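You operate a simulated robot arm through the tools that you are given. There is no shell and no other tool. Be economical: measure what you need, move in short steps, check, and stop when the job is done.

Carry out the task below with a simulated robot arm. There is one attempt and no reset: what you move stays moved.

## Task
The hopper has bridged: start the belt, knock it free, run it empty.
Fine: stop the belt once it is empty, then shut the gate and lock it.

Only the result counts: the job must be done as asked and must still hold three seconds after the hand-in. Knocking over, shifting, dropping, spilling or breaking anything else fails it.

## Robot
A 6-joint arm with a four-finger gripper, fixed in place. Base frame: the origin is at the foot of the arm, x ahead of it, y to its left, z up. Lengths are in mm, angles in degrees, forces in N, time in s.
With the tool pointing down near the work surface it reaches from about 100 to 660 mm from the base axis. Its first joint turns from -166.0 to 166.0 degrees. Payload 3.43 kg.
The TCP is the grasp point between the finger pads, 30 mm short of the fingertips. In the tool frame z runs along the fingers and y along their closing line. Largest opening 120 mm; the body of the gripper starts 85 mm behind the TCP.
Orientation is told as [roll, pitch, yaw] about the base's x, y, z axes, in that order, counted from this pose: with the fingers straight down and closing along the base's y, the tool's x points along the base's -x, its y along +y and its z along -z.

## Interface
- The arm moves only by the tool arm_command. Its arguments are lists of equal length, an entry for each row: "angular": the turn, a rotation vector about the tool's x, y, z in degrees, a list of three; "travel": the shift along the tool's x, y, z in mm, a list of three; "jaw": the finger opening in mm, from 0 to 120. In form: {"angular": [[wx, wy, wz], ...], "travel": [[dx, dy, dz], ...], "jaw": [jaw, ...]}. A call has 1 to 20 rows; each row shifts and turns the commanded pose from where the row before left it, along the tool's axes as they then stand. A row lasts 0.2 s, in which the tool goes at most 50 mm and 8.6 degrees; a call with a longer step from one row to the next is refused whole, and so is a gripper value outside its range. Where a pose cannot be reached the arm comes as near as it can. A force on the tool above 40 N (or 10 N above the force at the start of the call, whichever is more), or a blocked arm, ends the call early, and 0.2 s more pass. Each finger halts on what it meets, pressing with about 21 N; the grip force reading is that of the motor and also rises with nothing between the fingers. The clock runs only during rows and for 0.2 s after the last one: add rows that do not move to give the fingers time. It gives the time, the measured TCP pose, the force on the tool (base axes), the opening and the grip force at its end, in the units of the frame above (readings bear some noise), with the torque about the TCP (base axes, N m) and any sound that the robot's microphone picked up, and new pictures: "pictures" is both (left out), scene, wrist or none.
- Cameras (640 x 400 px; columns grow to the right, rows downward): "scene" is fixed at [48.8, 500.4, 1379.5]; the picture's right is [-0.72, -0.69, 0.00], its down [-0.36, 0.37, -0.86] and it looks along [0.60, -0.62, -0.51] (base axes); focal length 288 px, centre (320, 200). "wrist" rides on the gripper at [71, -17, -121] in the tool frame; the picture's right is [0.23, 0.97, 0.00], its down [-0.81, 0.19, -0.55] and it looks along [-0.54, 0.13, 0.83] (tool axes); focal length 275 px, centre (320, 200). There is no depth. A picture from a camera that has moved, and an enlarged one, comes with that camera's place and axes in the base frame and with its lens. The place of the scene camera against the robot may be out by one fixed shift of up to 18 mm in any direction.
- lift_body(by): slides the trunk up (or, below 0, down) by that many mm; the arm rides with it, the base frame stays. It gives what a move gives, with no picture.
- close_up(camera, box): a new picture of the part [left, top, right, bottom] of that camera's present view, enlarged. It takes no simulated time.
- sign_off(): hands the job in; it is judged then, once.

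Go step by step. Nothing tells you positions but the pictures and the camera data: compare them with the known pose of the tool, close in by small moves and look again before you grip or let go. The budget is 120 turns and 200 pictures, counting those below and the enlarged ones. Unless the task says otherwise, let go and move clear before handing in, and close with one line.

The tools are called as a command line: name --argument value ..., lists and objects as JSON in quotes. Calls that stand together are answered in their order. arm_command: Moves the arm, as the interface text tells. Its arguments: {"type":"object","properties":{"angular":{"type":"array"},"travel":{"type":"array"},"jaw":{"type":"array"},"pictures":{"type":"string","enum":["both","scene","wrist","none"]}},"required":["angular","travel","jaw"]} The other tools are called the same way: lift_body (by) slides the trunk up or down; close_up (camera, box) takes an enlarged picture of a part of a camera's view; sign_off () hands the job in.

At the start:

```text
clock: 0.0
tcp_pos: [480.5, 151.7, 1219.4]
ee_rot: [0.1, 0.0, 0.0]
wrist_force: [0.3, 0.0, 0.1]
wrist_torque: [-0.02, 0.03, 0.01]
gripper_width: 119.9
grasp_force: 0.0
trunk travel left (down, up): [-125.0, 315.0]
```

scene: 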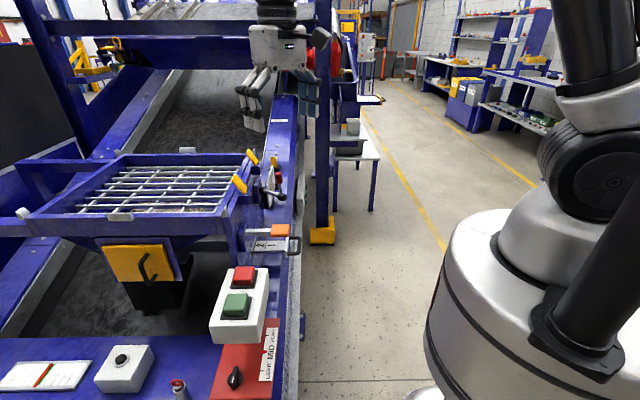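
wrist: 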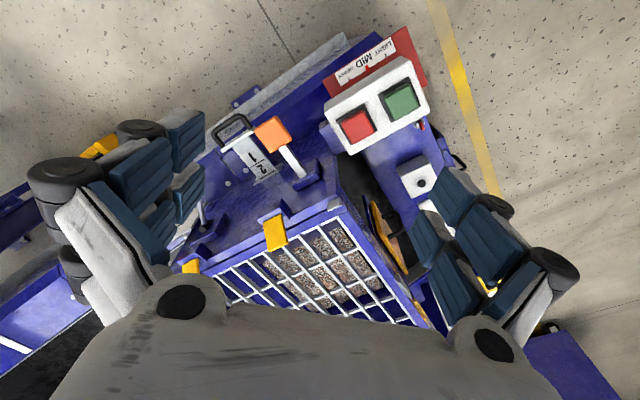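

I see a hopper with a grid, a button box (red/green), a dial marked LIGHT/MID/HEAVY, an orange-handled lever by a "1/2" plate, and yellow clips. I'll look closer before moving.

close_up --camera "scene" --box '[200, 130, 320, 250]'

close_up --camera "scene" --box '[0, 230, 310, 400]'

close_up --camera "wrist" --box '[170, 20, 450, 200]'

close_up --camera "scene" --box '[10, 130, 260, 310]'

```text
3.33 times, centred on (260, 190) of scene
camera zoom: at [48.8, 500.4, 1379.5], right [-0.72, -0.69, 0.0], down [-0.36, 0.37, -0.86], along [0.6, -0.62, -0.51], focal length 960 px, centre (520, 233)
```

zoom: 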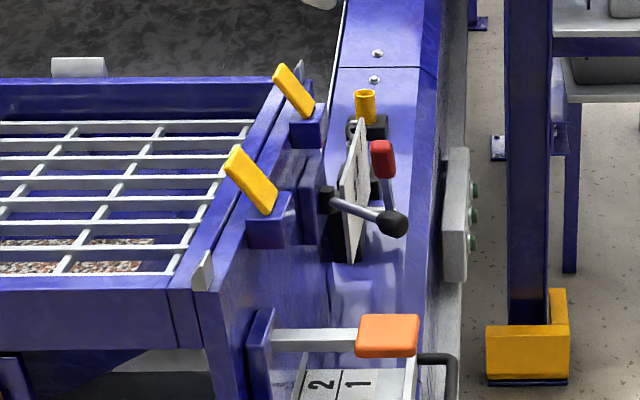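

```text
2.06 times, centred on (155, 315) of scene
camera zoom: at [48.8, 500.4, 1379.5], right [-0.72, -0.69, 0.0], down [-0.36, 0.37, -0.86], along [0.6, -0.62, -0.51], focal length 595 px, centre (661, -37)
```

zoom: 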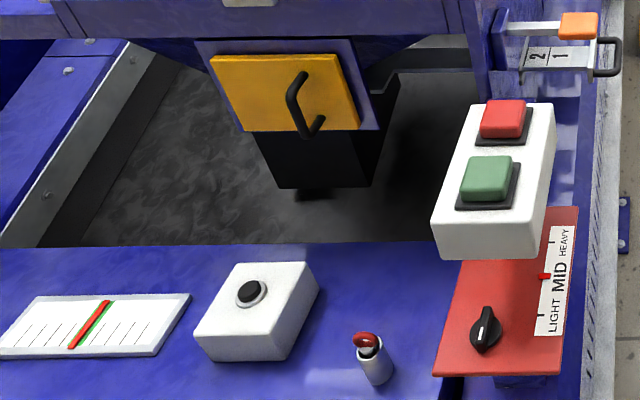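

```text
2.22 times, centred on (310, 110) of wrist
camera zoom: at [410.0, 134.1, 1339.9], right [-0.23, 0.97, 0.0], down [0.81, 0.19, 0.55], along [0.54, 0.13, -0.83], focal length 612 px, centre (342, 400)
```

zoom: 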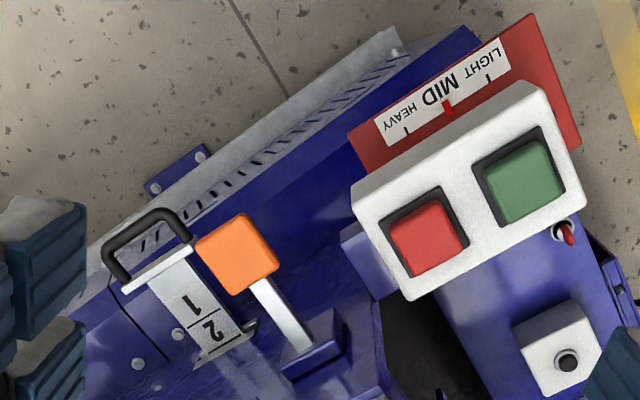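

```text
2.22 times, centred on (135, 220) of scene
camera zoom: at [48.8, 500.4, 1379.5], right [-0.72, -0.69, 0.0], down [-0.36, 0.37, -0.86], along [0.6, -0.62, -0.51], focal length 640 px, centre (731, 156)
```

zoom: 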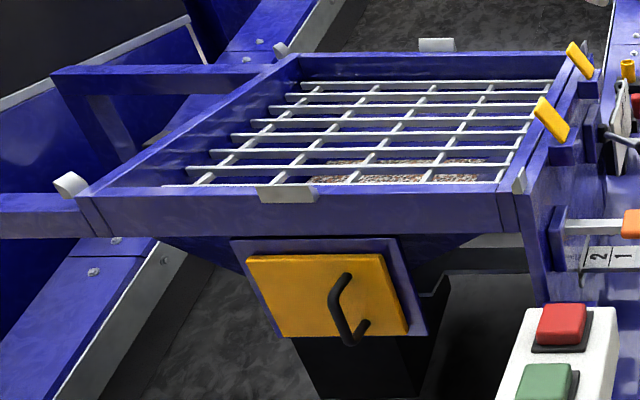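

The controls lie around x 500–800, z ≈ 800–900. I'll shift the gripper right and tilt it forward to get a view of the far lever cluster.

arm_command --angular '[[0, 0, 0], [0, 0, 0], [0, 0, 0], [0, -8, 0], [0, -8, 0], [0, -8, 0], [0, 0, 0]]' --travel '[[0, -45, 0], [0, -45, 0], [0, -45, 0], [30, 0, 0], [30, 0, 0], [30, 0, 0], [0, 0, 0]]' --jaw '[120, 120, 120, 120, 120, 120, 120]'

```text
clock: 1.6
tcp_pos: [394.1, 16.5, 1208.2]
ee_rot: [0.0, -24.1, 0.0]
wrist_force: [-0.8, 0.3, -0.4]
wrist_torque: [-0.01, 0.02, -0.01]
gripper_width: 119.7
grasp_force: 0.0
trunk travel left (down, up): [-125.0, 315.0]
camera wrist: at [280.3, -0.6, 1289.4], right [-0.21, 0.97, -0.09], down [0.51, 0.19, 0.84], along [0.83, 0.13, -0.54], focal length 275 px, centre (320, 200)
```

scene: 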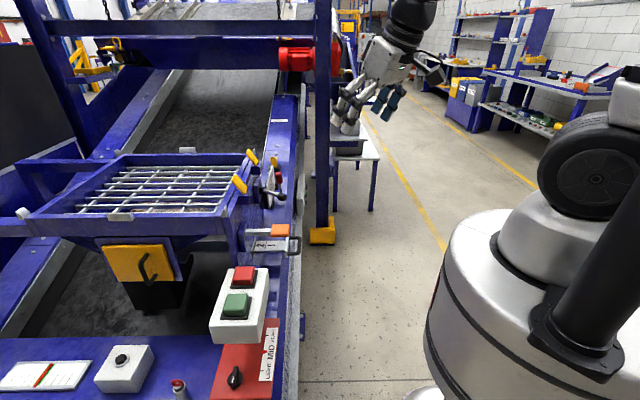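
wrist: 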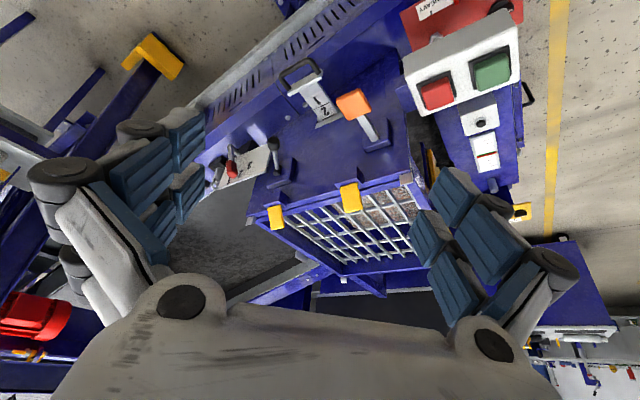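

close_up --camera "wrist" --box '[190, 50, 430, 230]'

close_up --camera "wrist" --box '[200, 120, 310, 200]'

close_up --camera "wrist" --box '[390, 0, 550, 220]'

close_up --camera "scene" --box '[220, 140, 320, 270]'

```text
2.22 times, centred on (310, 140) of wrist
camera zoom: at [280.3, -0.6, 1289.4], right [-0.21, 0.97, -0.09], down [0.51, 0.19, 0.84], along [0.83, 0.13, -0.54], focal length 612 px, centre (342, 333)
```

zoom: 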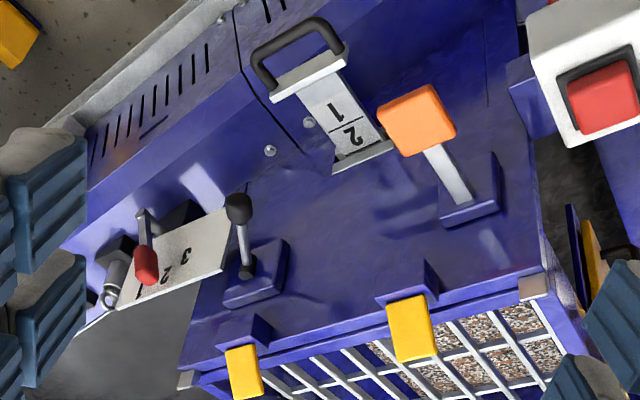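

```text
5.00 times, centred on (255, 160) of wrist
camera zoom: at [280.3, -0.6, 1289.4], right [-0.21, 0.97, -0.09], down [0.51, 0.19, 0.84], along [0.83, 0.13, -0.54], focal length 1376 px, centre (645, 400)
```

zoom: 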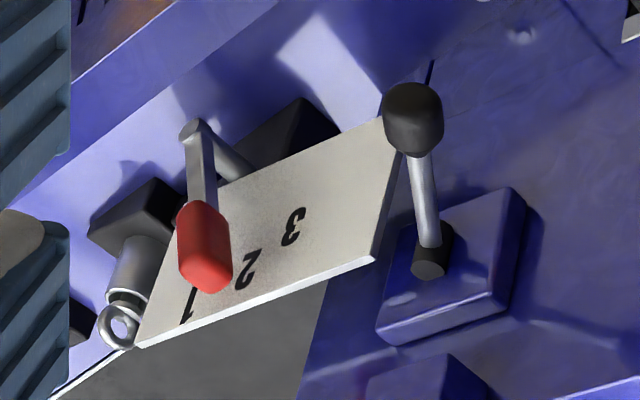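

```text
1.82 times, centred on (470, 110) of wrist
camera zoom: at [280.3, -0.6, 1289.4], right [-0.21, 0.97, -0.09], down [0.51, 0.19, 0.84], along [0.83, 0.13, -0.54], focal length 500 px, centre (47, 364)
```

zoom: 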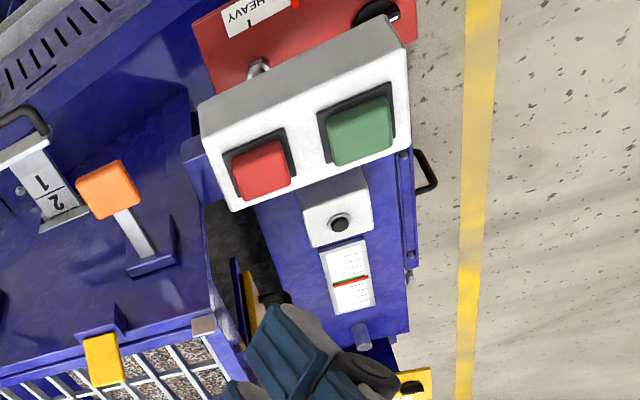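

```text
3.08 times, centred on (270, 205) of scene
camera zoom: at [48.8, 500.4, 1379.5], right [-0.72, -0.69, 0.0], down [-0.36, 0.37, -0.86], along [0.6, -0.62, -0.51], focal length 886 px, centre (474, 185)
```

zoom: 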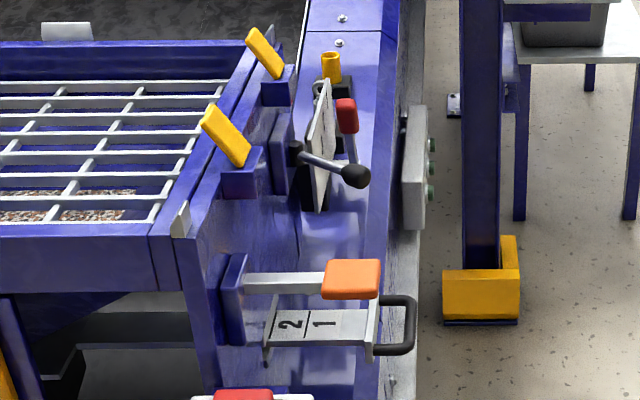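

The gate looks like the numbered slide with the black handle. The orange arm, the black-knob lever and the red lever on the 1-2-3 plate still need identifying, so I'll bring the camera closer.

arm_command --angular '[[0, 0, 0], [0, 0, 0], [0, 0, 0], [0, 0, 0], [0, 0, 0]]' --travel '[[-21, 5, 33], [-21, 5, 33], [-21, 5, 33], [-21, 5, 33], [0, 0, 0]]' --jaw '[120, 120, 120, 120, 120]' --pictures "wrist"

close_up --camera "wrist" --box '[160, 0, 420, 180]'

```text
clock: 2.8
tcp_pos: [522.7, 39.5, 1122.5]
ee_rot: [0.0, -24.1, 0.1]
wrist_force: [0.7, -0.1, -0.1]
wrist_torque: [0.01, 0.0, 0.0]
gripper_width: 120.1
grasp_force: 0.1
trunk travel left (down, up): [-125.0, 315.0]
camera wrist: at [409.1, 21.3, 1202.6], right [-0.21, 0.97, -0.09], down [0.51, 0.19, 0.84], along [0.83, 0.13, -0.54], focal length 275 px, centre (320, 200)
```

wrist: 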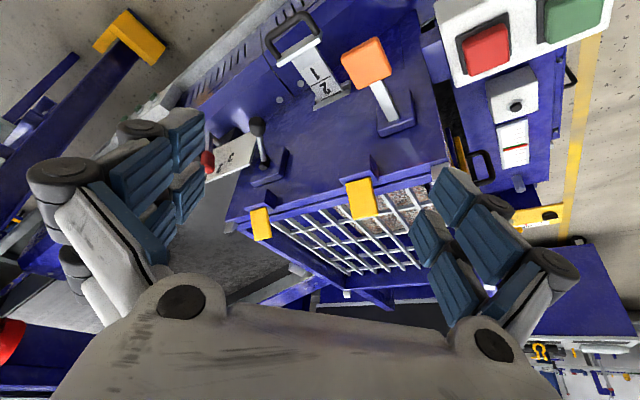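

```text
2.22 times, centred on (290, 90) of wrist
camera zoom: at [409.1, 21.3, 1202.6], right [-0.21, 0.97, -0.09], down [0.51, 0.19, 0.84], along [0.83, 0.13, -0.54], focal length 612 px, centre (387, 444)
```

zoom: 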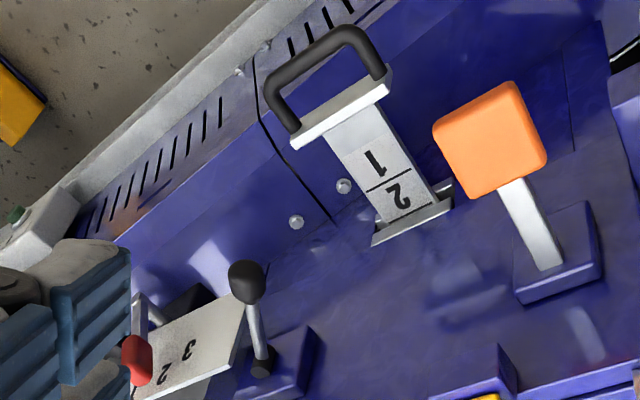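

The slide is the gate, and the orange pad sits on a short arm beside it. I want a side view of the lever cluster on the right.

arm_command --angular '[[0, 0, 0], [0, 0, 0], [0, 0, 0], [0, 0, 0], [0, 0, 0], [0, 0, 0]]' --travel '[[4, -37, 25], [4, -37, 25], [4, -37, 25], [4, -37, 25], [4, -37, 25], [0, 0, 0]]' --jaw '[120, 120, 120, 120, 120, 120]' --pictures "wrist"

close_up --camera "wrist" --box '[200, 0, 460, 180]'

```text
clock: 4.2
tcp_pos: [554.6, -147.9, 996.7]
ee_rot: [0.0, -23.9, 0.0]
wrist_force: [0.1, 0.3, -0.2]
wrist_torque: [0.02, 0.01, -0.02]
gripper_width: 120.2
grasp_force: 0.1
trunk travel left (down, up): [-125.0, 315.0]
camera wrist: at [439.9, -165.2, 1078.0], right [-0.21, 0.97, -0.09], down [0.52, 0.19, 0.83], along [0.83, 0.13, -0.54], focal length 275 px, centre (320, 200)
```

wrist: 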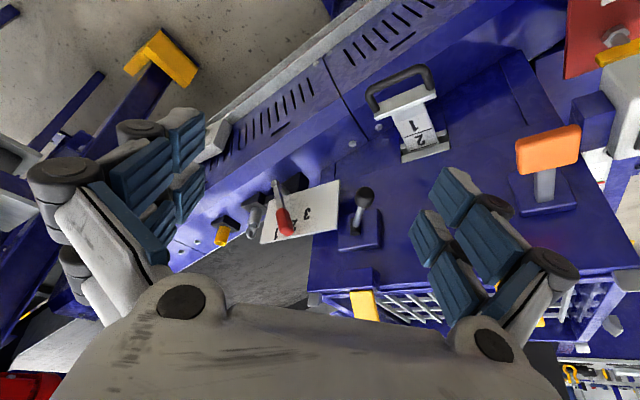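

```text
2.22 times, centred on (330, 90) of wrist
camera zoom: at [439.9, -165.2, 1078.0], right [-0.21, 0.97, -0.09], down [0.52, 0.19, 0.83], along [0.83, 0.13, -0.54], focal length 612 px, centre (298, 444)
```

zoom: 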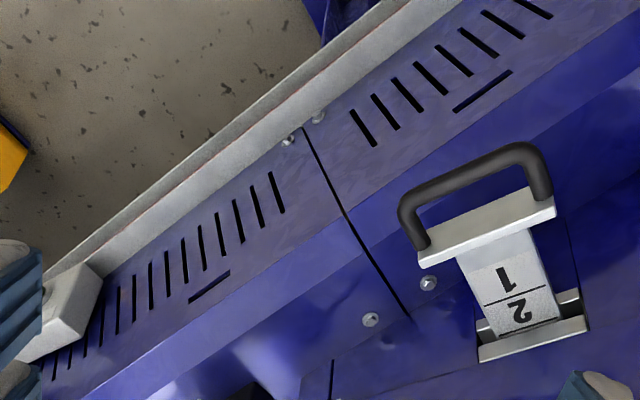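

close_up --camera "wrist" --box '[190, 150, 400, 280]'

close_up --camera "wrist" --box '[490, 80, 640, 230]'

```text
3.05 times, centred on (295, 215) of wrist
camera zoom: at [439.9, -165.2, 1078.0], right [-0.21, 0.97, -0.09], down [0.52, 0.19, 0.83], along [0.83, 0.13, -0.54], focal length 839 px, centre (396, 154)
```

zoom: 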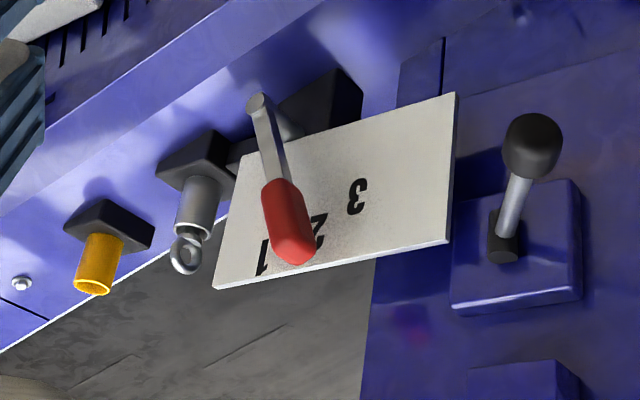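

```text
2.67 times, centred on (565, 155) of wrist
camera zoom: at [439.9, -165.2, 1078.0], right [-0.21, 0.97, -0.09], down [0.52, 0.19, 0.83], along [0.83, 0.13, -0.54], focal length 734 px, centre (-333, 320)
```

zoom: 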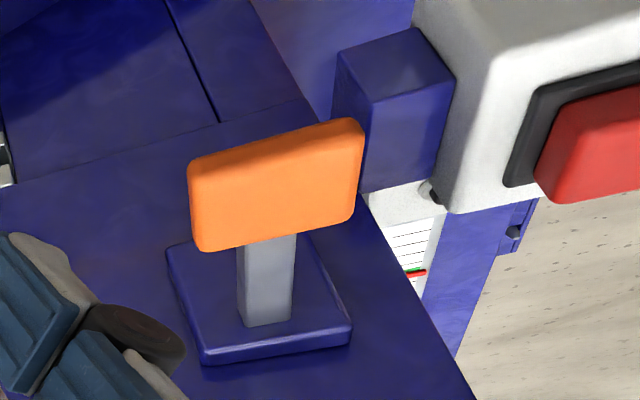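

The orange pad looks like a strike pad on the hopper wall, and the black-knob lever near the gate may be the lock. First job is the start button, so I'll go above the button box and look down.

arm_command --angular '[[0, 8, 0], [0, 8, 0], [0, 8, 0], [0, 0, 0], [0, 0, 0], [0, 0, 0], [0, 0, 0], [0, 0, 0], [0, 0, 0], [0, 0, 0], [0, 0, 0], [0, 0, 0], [0, 0, 0], [0, 0, 0]]' --travel '[[0, 0, -20], [0, 0, -20], [0, 0, 0], [5.7, 46, 2], [5.7, 46, 2], [5.7, 46, 2], [5.7, 46, 2], [5.7, 46, 2], [5.7, 46, 2], [5.7, 46, 2], [5.7, 46, 2], [5.7, 46, 2], [5.7, 46, 2], [0, 0, 0]]' --jaw '[120, 120, 120, 120, 120, 120, 120, 120, 120, 120, 120, 120, 120, 120]'

```text
clock: 7.2
tcp_pos: [483.7, 312.3, 1015.3]
ee_rot: [0.0, 0.1, 0.0]
wrist_force: [-0.3, -0.7, -0.1]
wrist_torque: [-0.04, -0.01, -0.02]
gripper_width: 120.0
grasp_force: 0.0
trunk travel left (down, up): [-125.0, 315.0]
camera wrist: at [413.1, 294.6, 1136.6], right [-0.23, 0.97, 0.0], down [0.81, 0.19, 0.55], along [0.54, 0.13, -0.83], focal length 275 px, centre (320, 200)
```

scene: 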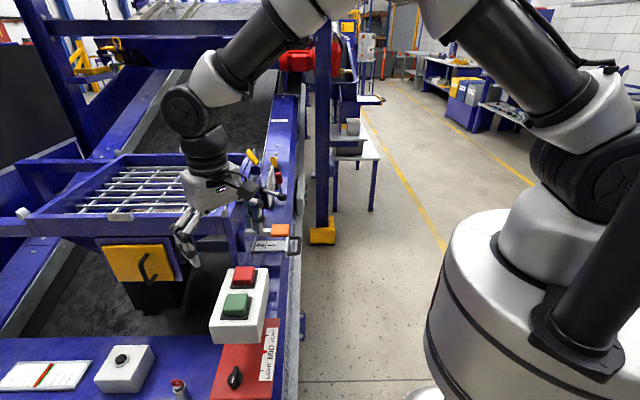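
wrist: 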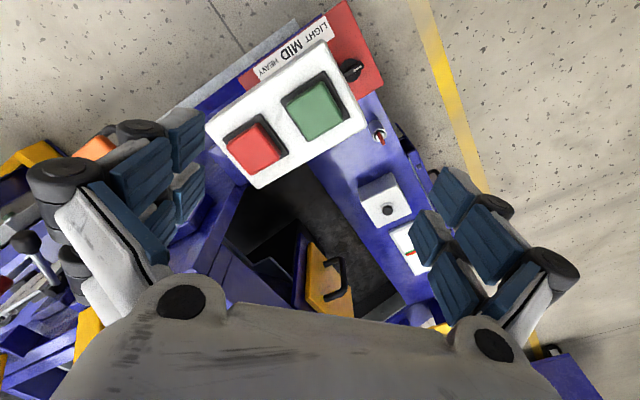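

Green button triangulates to about (498, 311, 820), red to (565, 246, 812). I'll close the fingers and descend to above green, then check.

arm_command --angular '[[0, 0, 0], [0, 0, 0], [0, 0, 0], [0, 0, 0], [0, 0, 0], [0, 0, 0], [0, 0, 0], [0, 0, 0]]' --travel '[[-14, -1, 0], [0, 0, 30], [0, 0, 30], [0, 0, 30], [0, 0, 20], [0, 0, 0], [0, 0, 0], [0, 0, 0]]' --jaw '[0, 0, 0, 0, 0, 0, 0, 0]'

close_up --camera "scene" --box '[160, 200, 320, 360]'

```text
clock: 9.0
tcp_pos: [499.2, 309.9, 906.3]
ee_rot: [0.0, 0.0, -0.1]
wrist_force: [-0.1, 0.3, 0.0]
wrist_torque: [-0.02, 0.0, 0.02]
gripper_width: 0.0
grasp_force: 19.7
trunk travel left (down, up): [-125.0, 315.0]
camera wrist: at [427.8, 292.1, 1026.6], right [-0.23, 0.97, 0.0], down [0.81, 0.19, 0.55], along [0.54, 0.13, -0.83], focal length 275 px, centre (320, 200)
```

scene: 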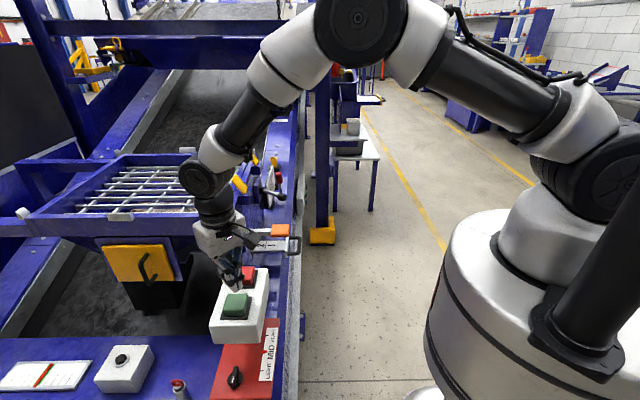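
wrist: 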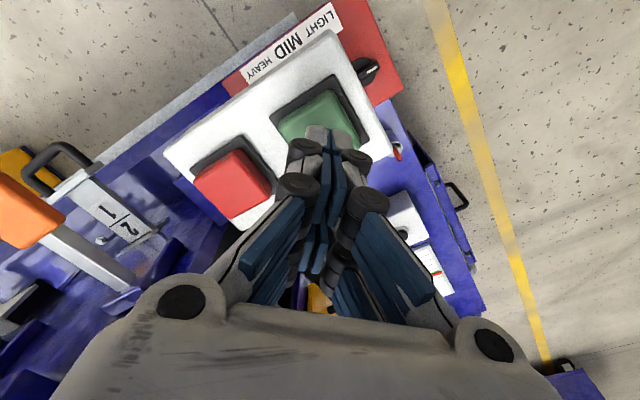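

```text
2.50 times, centred on (240, 280) of scene
camera zoom: at [48.8, 500.4, 1379.5], right [-0.72, -0.69, 0.0], down [-0.36, 0.37, -0.86], along [0.6, -0.62, -0.51], focal length 720 px, centre (520, 0)
```

zoom: 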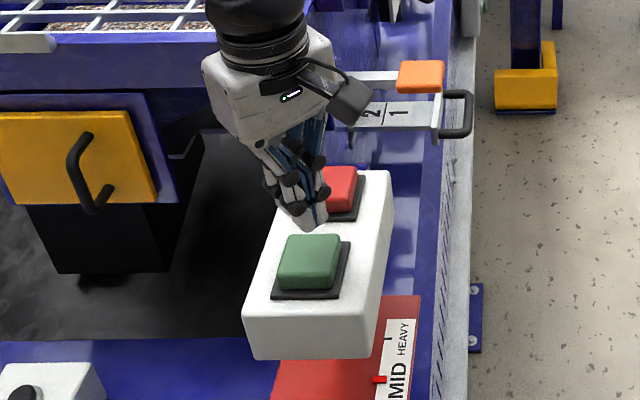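

The tip is right over the green cap, about 40–50 mm above. I'll descend in small rows until contact.

arm_command --angular '[[0, 0, 0], [0, 0, 0], [0, 0, 0], [0, 0, 0], [0, 0, 0], [0, 0, 0]]' --travel '[[0, -3, 7], [0, 0, 7], [0, 0, 7], [0, 0, 7], [0, 0, 5], [0, 0, 5]]' --jaw '[0, 0, 0, 0, 0, 0]'

close_up --camera "scene" --box '[180, 240, 290, 350]'

```text
clock: 10.4
tcp_pos: [498.0, 308.6, 866.8]
ee_rot: [-0.1, 0.1, 0.0]
wrist_force: [0.5, -0.9, 0.1]
wrist_torque: [0.01, 0.0, -0.04]
gripper_width: 0.2
grasp_force: 21.3
trunk travel left (down, up): [-125.0, 315.0]
camera wrist: at [427.4, 290.2, 987.8], right [-0.23, 0.97, 0.0], down [0.81, 0.19, 0.55], along [0.54, 0.13, -0.83], focal length 275 px, centre (320, 200)
```

scene: 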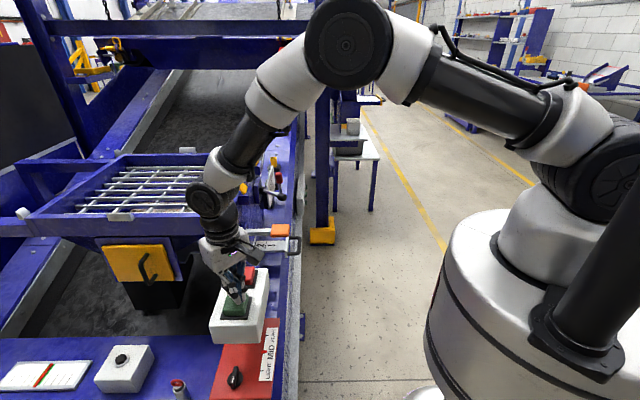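
wrist: 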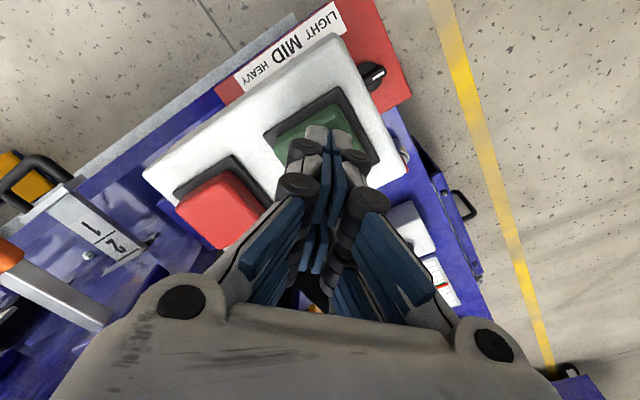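

```text
3.64 times, centred on (235, 295) of scene
camera zoom: at [48.8, 500.4, 1379.5], right [-0.72, -0.69, 0.0], down [-0.36, 0.37, -0.86], along [0.6, -0.62, -0.51], focal length 1047 px, centre (629, -146)
```

zoom: 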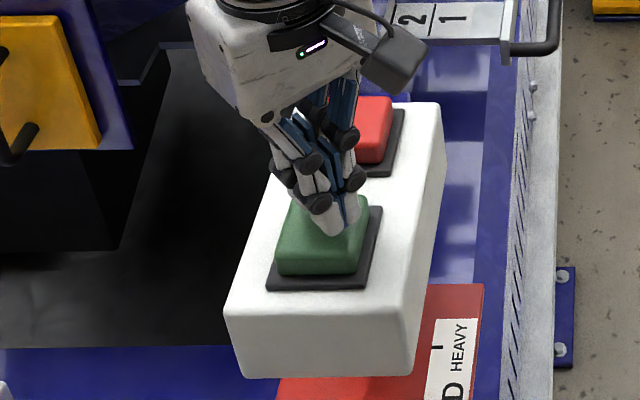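

Tip is just above the cap, so I'll press down a little further.

arm_command --angular '[[0, 0, 0], [0, 0, 0], [0, 0, 0], [0, 0, 0], [0, 0, 0], [0, 0, 0]]' --travel '[[0, 0, 4], [0, 0, 4], [0, 0, 4], [0, 0, 3], [0, 0, 3], [0, 0, 3]]' --jaw '[0, 0, 0, 0, 0, 0]'

```text
clock: 11.8
tcp_pos: [497.4, 307.7, 846.4]
ee_rot: [0.0, 0.0, 0.0]
wrist_force: [0.8, 0.1, 2.0]
wrist_torque: [-0.05, 0.01, -0.05]
gripper_width: 5.9
grasp_force: 33.8
trunk travel left (down, up): [-125.0, 315.0]
camera wrist: at [426.7, 289.9, 967.0], right [-0.23, 0.97, 0.0], down [0.81, 0.19, 0.55], along [0.54, 0.13, -0.83], focal length 275 px, centre (320, 200)
```

scene: 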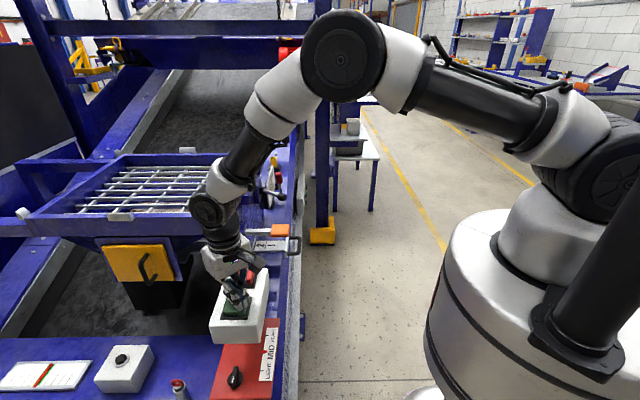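
wrist: 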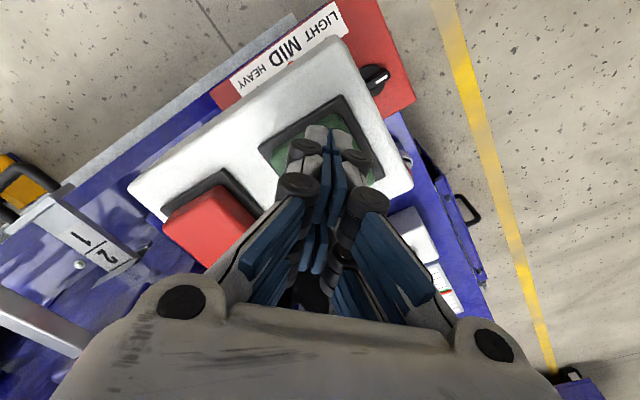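

Contact is beginning (2 N). I'll press a bit more.

arm_command --angular '[[0, 0, 0], [0, 0, 0], [0, 0, 0]]' --travel '[[0, 0, 3], [0, 0, 3], [0, 0, 0]]' --jaw '[0, 0, 0]'

close_up --camera "scene" --box '[180, 240, 290, 350]'

```text
clock: 12.6
tcp_pos: [498.0, 308.3, 841.2]
ee_rot: [0.0, 0.0, 0.0]
wrist_force: [-1.8, 0.0, 3.5]
wrist_torque: [0.01, 0.01, 0.01]
gripper_width: 6.0
grasp_force: 33.6
trunk travel left (down, up): [-125.0, 315.0]
heard: click
camera wrist: at [427.0, 289.8, 961.6], right [-0.23, 0.97, 0.0], down [0.81, 0.19, 0.55], along [0.54, 0.13, -0.83], focal length 275 px, centre (320, 200)
```

scene: 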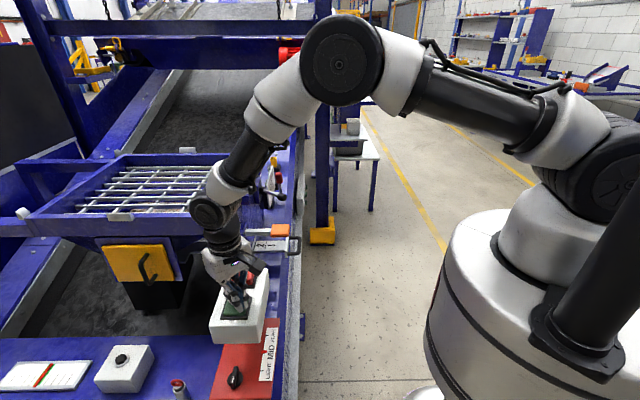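
wrist: 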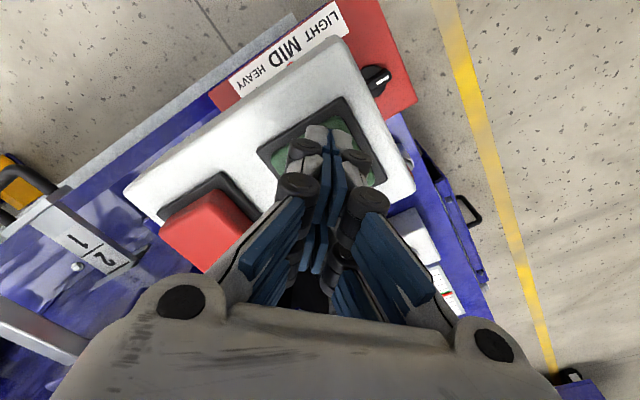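

```text
3.64 times, centred on (235, 295) of scene
camera zoom: at [48.8, 500.4, 1379.5], right [-0.72, -0.69, 0.0], down [-0.36, 0.37, -0.86], along [0.6, -0.62, -0.51], focal length 1047 px, centre (629, -146)
```

zoom: 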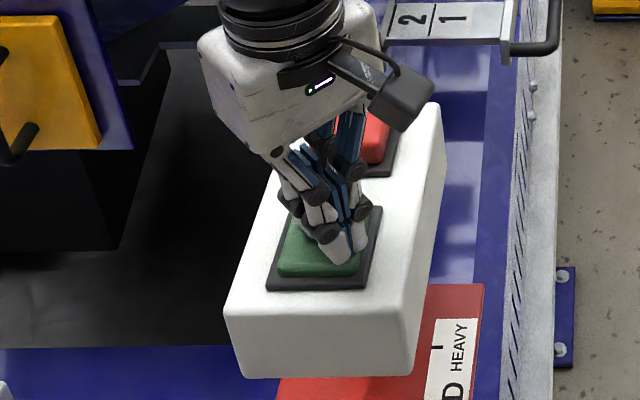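

Heard a click. I'll back off and see whether the belt is running.

arm_command --angular '[[0, 0, 0], [0, 0, 0], [0, 0, 0], [0, 0, 0], [0, 0, 0]]' --travel '[[0, 0, -20], [0, 0, -40], [0, 0, -40], [0, 0, -40], [0, 0, 0]]' --jaw '[0, 0, 0, 0, 0]' --pictures "scene"

close_up --camera "scene" --box '[10, 130, 300, 330]'

```text
clock: 13.8
tcp_pos: [496.8, 308.4, 980.4]
ee_rot: [0.0, -0.1, 0.0]
wrist_force: [0.4, -0.6, 0.7]
wrist_torque: [0.03, 0.01, 0.0]
gripper_width: 0.0
grasp_force: 33.1
trunk travel left (down, up): [-125.0, 315.0]
```

scene: 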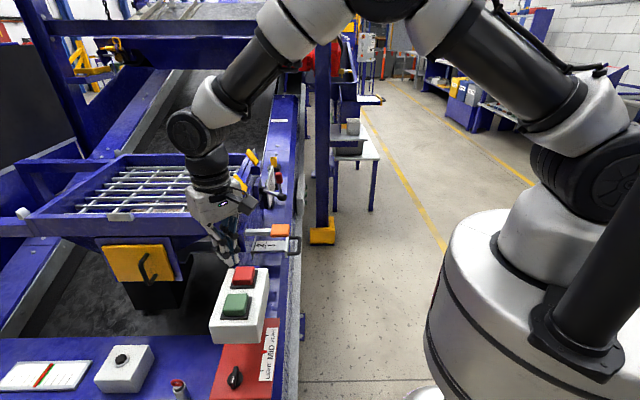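

```text
2.00 times, centred on (155, 230) of scene
camera zoom: at [48.8, 500.4, 1379.5], right [-0.72, -0.69, 0.0], down [-0.36, 0.37, -0.86], along [0.6, -0.62, -0.51], focal length 576 px, centre (650, 140)
```

zoom: 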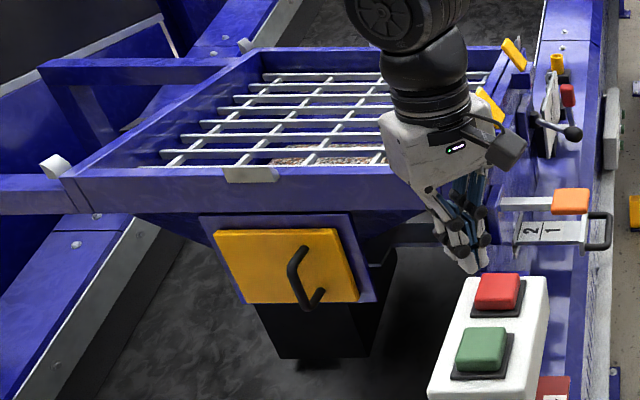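

close_up --camera "scene" --box '[0, 230, 310, 400]'

arm_command --angular '[[0, 0, 0]]' --travel '[[0, 0, 0]]' --jaw '[0]' --pictures "none"

close_up --camera "scene" --box '[0, 230, 310, 400]'

```text
2.06 times, centred on (155, 315) of scene
camera zoom: at [48.8, 500.4, 1379.5], right [-0.72, -0.69, 0.0], down [-0.36, 0.37, -0.86], along [0.6, -0.62, -0.51], focal length 595 px, centre (661, -37)
```

zoom: 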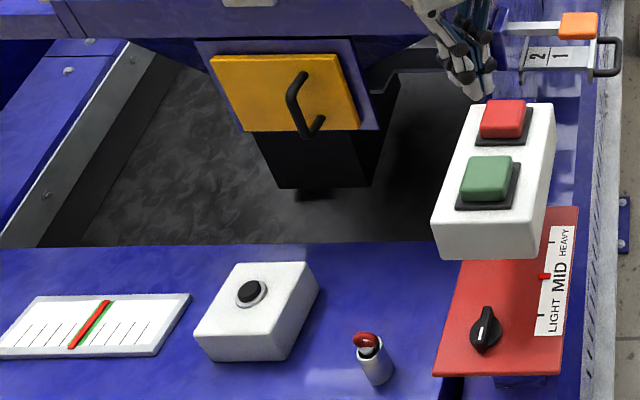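

```text
clock: 14.2
tcp_pos: [496.0, 308.7, 981.0]
ee_rot: [0.0, 0.0, 0.1]
wrist_force: [-0.6, 0.5, -0.3]
wrist_torque: [-0.01, 0.01, 0.0]
gripper_width: 0.0
grasp_force: 33.4
trunk travel left (down, up): [-125.0, 315.0]
```

```text
2.06 times, centred on (155, 315) of scene
camera zoom: at [48.8, 500.4, 1379.5], right [-0.72, -0.69, 0.0], down [-0.36, 0.37, -0.86], along [0.6, -0.62, -0.51], focal length 595 px, centre (661, -37)
```

zoom: 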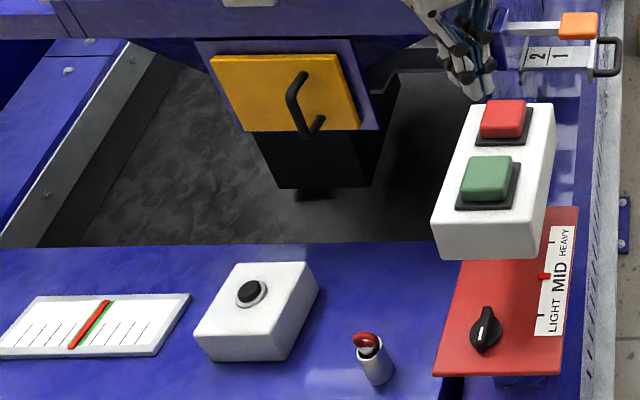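

close_up --camera "scene" --box '[40, 270, 120, 330]'

arm_command --angular '[[0, 0, 0]]' --travel '[[0, 0, 0]]' --jaw '[0]' --pictures "none"

close_up --camera "scene" --box '[40, 270, 120, 330]'

```text
6.67 times, centred on (80, 300) of scene
camera zoom: at [48.8, 500.4, 1379.5], right [-0.72, -0.69, 0.0], down [-0.36, 0.37, -0.86], along [0.6, -0.62, -0.51], focal length 1920 px, centre (1920, -467)
```

zoom: 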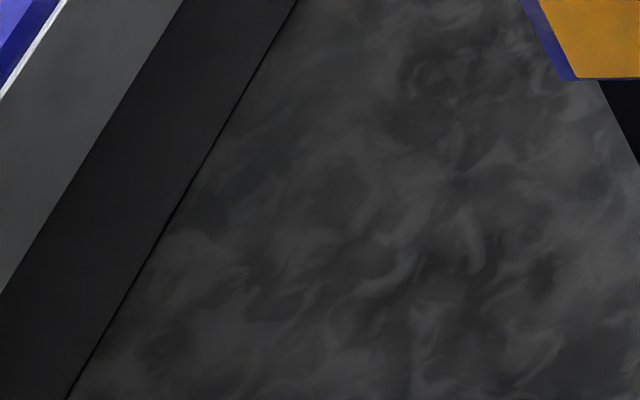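

```text
clock: 14.6
tcp_pos: [496.6, 309.2, 980.2]
ee_rot: [0.0, 0.0, -0.1]
wrist_force: [-0.5, -0.4, 0.4]
wrist_torque: [-0.01, 0.03, -0.01]
gripper_width: 0.1
grasp_force: 33.6
trunk travel left (down, up): [-125.0, 315.0]
```

```text
6.67 times, centred on (80, 300) of scene
camera zoom: at [48.8, 500.4, 1379.5], right [-0.72, -0.69, 0.0], down [-0.36, 0.37, -0.86], along [0.6, -0.62, -0.51], focal length 1920 px, centre (1920, -467)
```

zoom: 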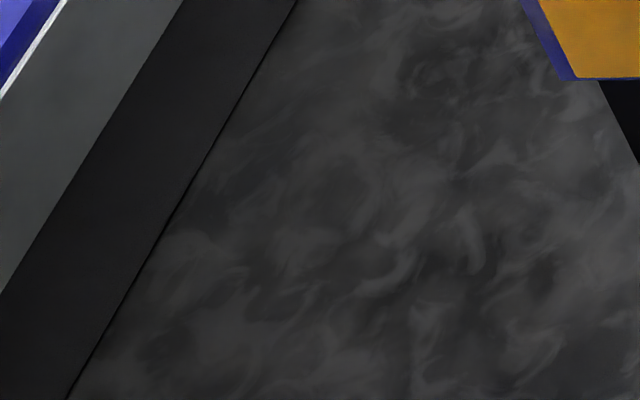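

The belt picture gives no sign of motion. Let me check the control panel beyond for any indicator.

close_up --camera "wrist" --box '[330, 60, 480, 300]'

close_up --camera "scene" --box '[150, 300, 300, 400]'

close_up --camera "scene" --box '[0, 330, 160, 400]'

```text
1.67 times, centred on (405, 180) of wrist
camera zoom: at [426.1, 290.4, 1101.5], right [-0.23, 0.97, 0.0], down [0.81, 0.19, 0.55], along [0.54, 0.13, -0.83], focal length 459 px, centre (178, 233)
```

zoom: 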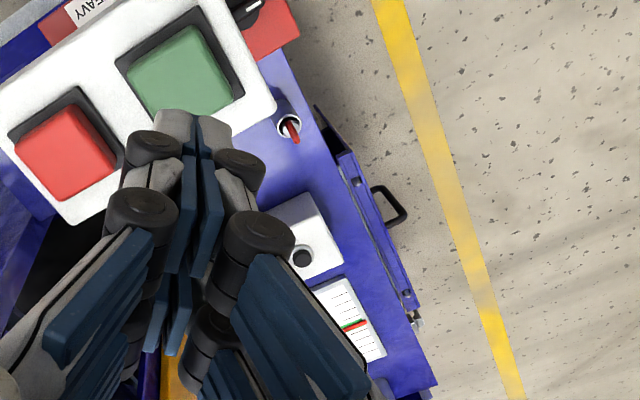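

```text
4.00 times, centred on (225, 350) of scene
camera zoom: at [48.8, 500.4, 1379.5], right [-0.72, -0.69, 0.0], down [-0.36, 0.37, -0.86], along [0.6, -0.62, -0.51], focal length 1152 px, centre (700, -400)
```

zoom: 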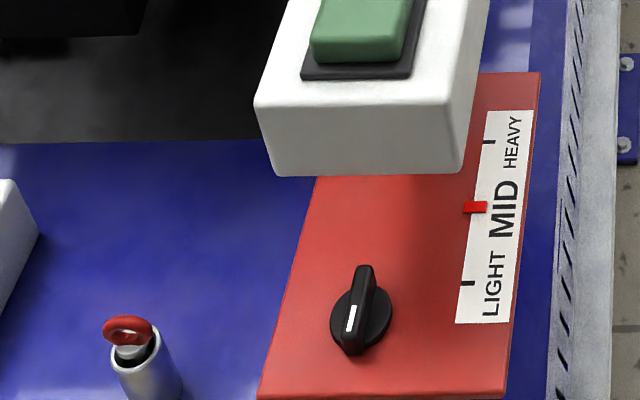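

```text
4.00 times, centred on (80, 365) of scene
camera zoom: at [48.8, 500.4, 1379.5], right [-0.72, -0.69, 0.0], down [-0.36, 0.37, -0.86], along [0.6, -0.62, -0.51], focal length 1152 px, centre (1280, -460)
```

zoom: 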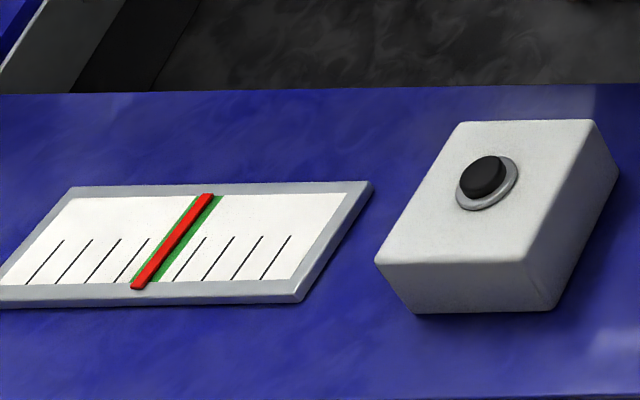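

Pad triangulates to (600, 92, 859) facing (-0.7, -0.7); gate handle about (687, -21, 672), sliding along (0.7, 0.7). The click registered the start, so next I'll line up the closed fingers in front of the orange pad.

arm_command --angular '[[0, 0, 0], [0, 0, 0], [0, 0, 0], [0, 0, 0], [0, 0, 0], [0, 0, 0], [-6, -6, 0], [-6, -6, 0], [-6, -6, 0], [-6, -6, 0], [-6, -6, 0], [-6, -6, 0], [-6, -6, 0], [0, 0, 0]]' --travel '[[-4, -48, 0], [-4, -48, 0], [-4, -48, 0], [-4, -48, 0], [-4, -48, 0], [-4, -48, 0], [0, 0, 0], [0, 0, 0], [0, 0, 0], [0, 0, 0], [0, 0, 0], [0, 0, 0], [0, 0, 0], [0, 0, 0]]' --jaw '[0, 0, 0, 0, 0, 0, 0, 0, 0, 0, 0, 0, 0, 0]'

```text
clock: 17.6
tcp_pos: [522.7, 20.0, 981.9]
ee_rot: [50.2, -37.6, -18.0]
wrist_force: [0.1, 0.4, -0.1]
wrist_torque: [0.0, -0.01, -0.04]
gripper_width: 0.1
grasp_force: 33.4
trunk travel left (down, up): [-125.0, 315.0]
camera wrist: at [399.9, -49.7, 988.5], right [-0.41, 0.79, 0.45], down [0.23, -0.39, 0.89], along [0.88, 0.47, -0.02], focal length 275 px, centre (320, 200)
```

scene: 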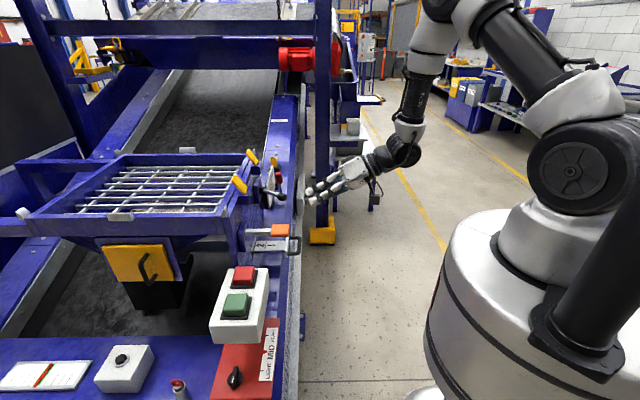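
wrist: 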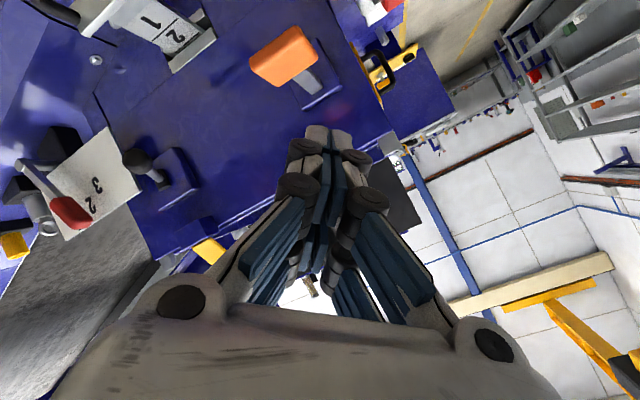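

close_up --camera "wrist" --box '[0, 0, 340, 270]'

close_up --camera "scene" --box '[220, 150, 380, 270]'

```text
1.48 times, centred on (170, 135) of wrist
camera zoom: at [399.9, -49.7, 988.5], right [-0.41, 0.79, 0.45], down [0.23, -0.39, 0.89], along [0.88, 0.47, -0.02], focal length 408 px, centre (542, 296)
```

zoom: 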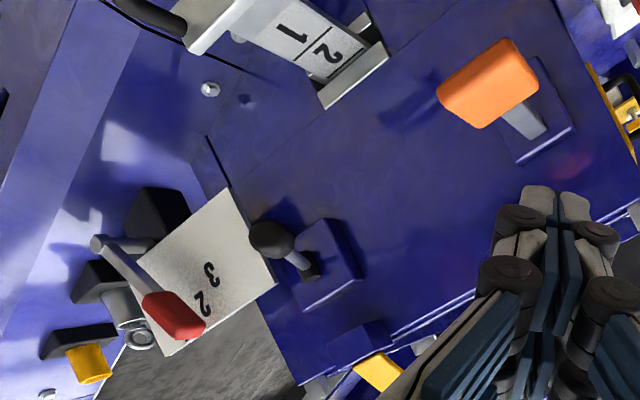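

```text
3.33 times, centred on (300, 210) of scene
camera zoom: at [48.8, 500.4, 1379.5], right [-0.72, -0.69, 0.0], down [-0.36, 0.37, -0.86], along [0.6, -0.62, -0.51], focal length 960 px, centre (387, 167)
```

zoom: 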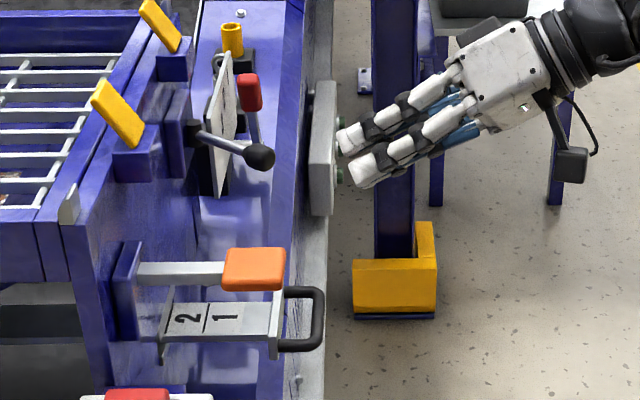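

Tip is up-and-out from the pad. I'll drop to the pad's height, keeping clear in front of it.

arm_command --angular '[[0, 0, 0], [0, 0, 0], [0, 0, 0], [0, 0, 0]]' --travel '[[19, -21, 20], [19, -21, 20], [19, -21, 20], [0, 0, 0]]' --jaw '[0, 0, 0, 0]'

close_up --camera "scene" --box '[220, 180, 340, 270]'

```text
clock: 18.6
tcp_pos: [532.0, 23.6, 876.7]
ee_rot: [50.1, -37.5, -18.0]
wrist_force: [0.3, 0.9, 0.4]
wrist_torque: [-0.04, -0.02, -0.02]
gripper_width: 0.2
grasp_force: 32.7
trunk travel left (down, up): [-125.0, 315.0]
camera wrist: at [409.1, -46.6, 884.5], right [-0.41, 0.79, 0.45], down [0.23, -0.39, 0.89], along [0.88, 0.47, -0.02], focal length 275 px, centre (320, 200)
```

scene: 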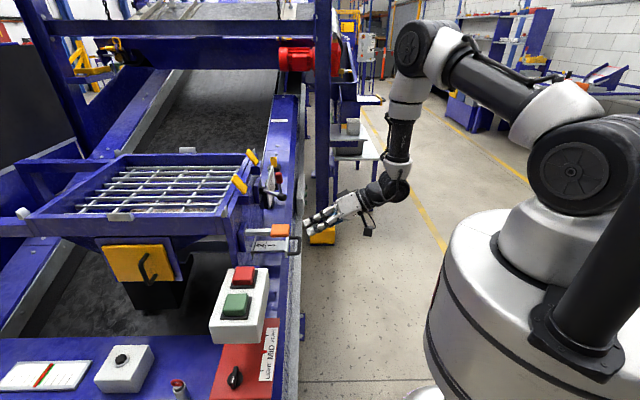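
wrist: 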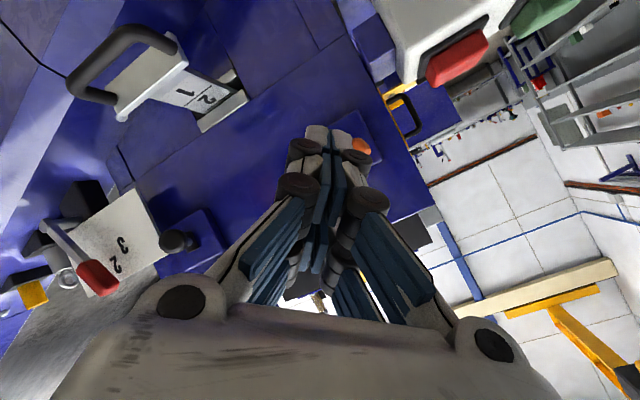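

```text
4.44 times, centred on (280, 225) of scene
camera zoom: at [48.8, 500.4, 1379.5], right [-0.72, -0.69, 0.0], down [-0.36, 0.37, -0.86], along [0.6, -0.62, -0.51], focal length 1280 px, centre (498, 89)
```

zoom: 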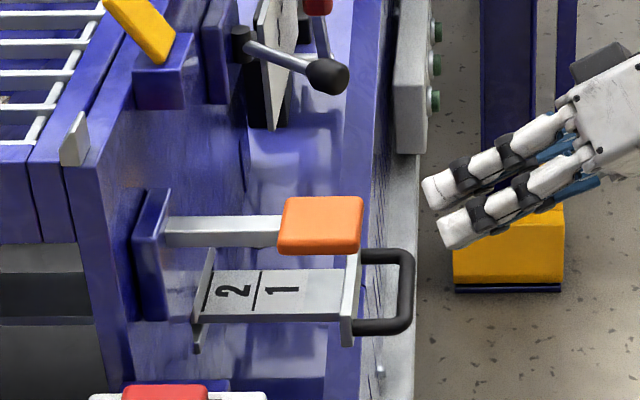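

The pad is straight ahead of the tip along (0.7, 0.7). I'll give it a moderate knock and back off.

arm_command --angular '[[0, 0, 0], [0, 0, 0], [0, 0, 0], [0, 0, 0], [0, 0, 0]]' --travel '[[-11, 11, 26], [-11, 11, 26], [-3.6, 3.6, 8.6], [11, -11, -26], [3, -3, -8]]' --jaw '[0, 0, 0, 0, 0]'

```text
clock: 19.2
tcp_pos: [568.1, 57.7, 870.8]
ee_rot: [49.1, -36.6, -17.9]
wrist_force: [-10.1, -10.2, 0.7]
wrist_torque: [-0.11, 0.08, 0.02]
gripper_width: 5.8
grasp_force: 33.5
trunk travel left (down, up): [-125.0, 315.0]
stopped in row 3: the force on the tool passed its limit at 50 N (the readings are from after the stop); the commanded pose is now the measured one
camera wrist: at [445.0, -10.4, 882.5], right [-0.4, 0.8, 0.45], down [0.24, -0.39, 0.89], along [0.89, 0.46, -0.04], focal length 275 px, centre (320, 200)
```

scene: 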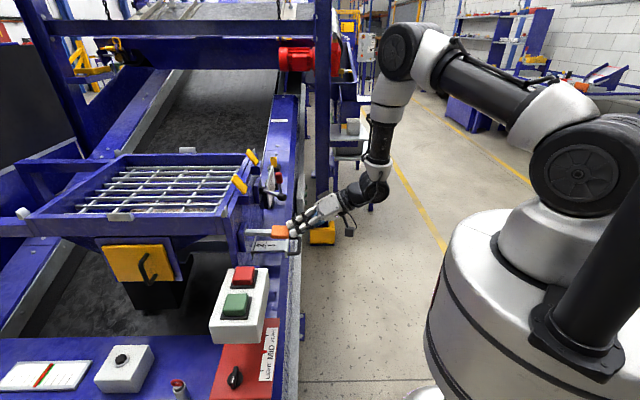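
wrist: 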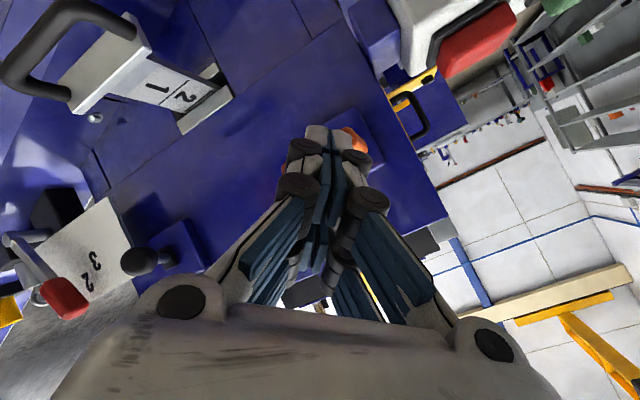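

Hit with about 50 N. I'll back off and check the hopper and belt.

arm_command --angular '[[0, 0, 0], [0, 0, 0], [0, 0, 0]]' --travel '[[11, -11, -26], [4, -4, -10], [0, 0, 0]]' --jaw '[0, 0, 0]' --pictures "none"

close_up --camera "scene" --box '[10, 130, 330, 330]'

```text
clock: 20.0
tcp_pos: [539.3, 30.0, 874.0]
ee_rot: [49.3, -36.8, -17.9]
wrist_force: [0.2, -0.6, -0.2]
wrist_torque: [-0.01, -0.02, 0.01]
gripper_width: 0.1
grasp_force: 33.2
trunk travel left (down, up): [-125.0, 315.0]
```

```text
2.00 times, centred on (170, 230) of scene
camera zoom: at [48.8, 500.4, 1379.5], right [-0.72, -0.69, 0.0], down [-0.36, 0.37, -0.86], along [0.6, -0.62, -0.51], focal length 576 px, centre (620, 140)
```

zoom: 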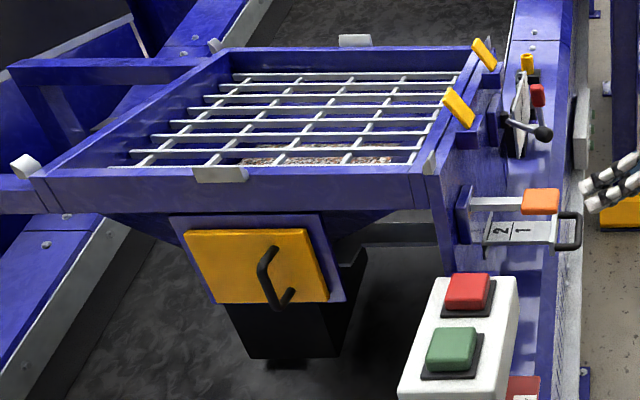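

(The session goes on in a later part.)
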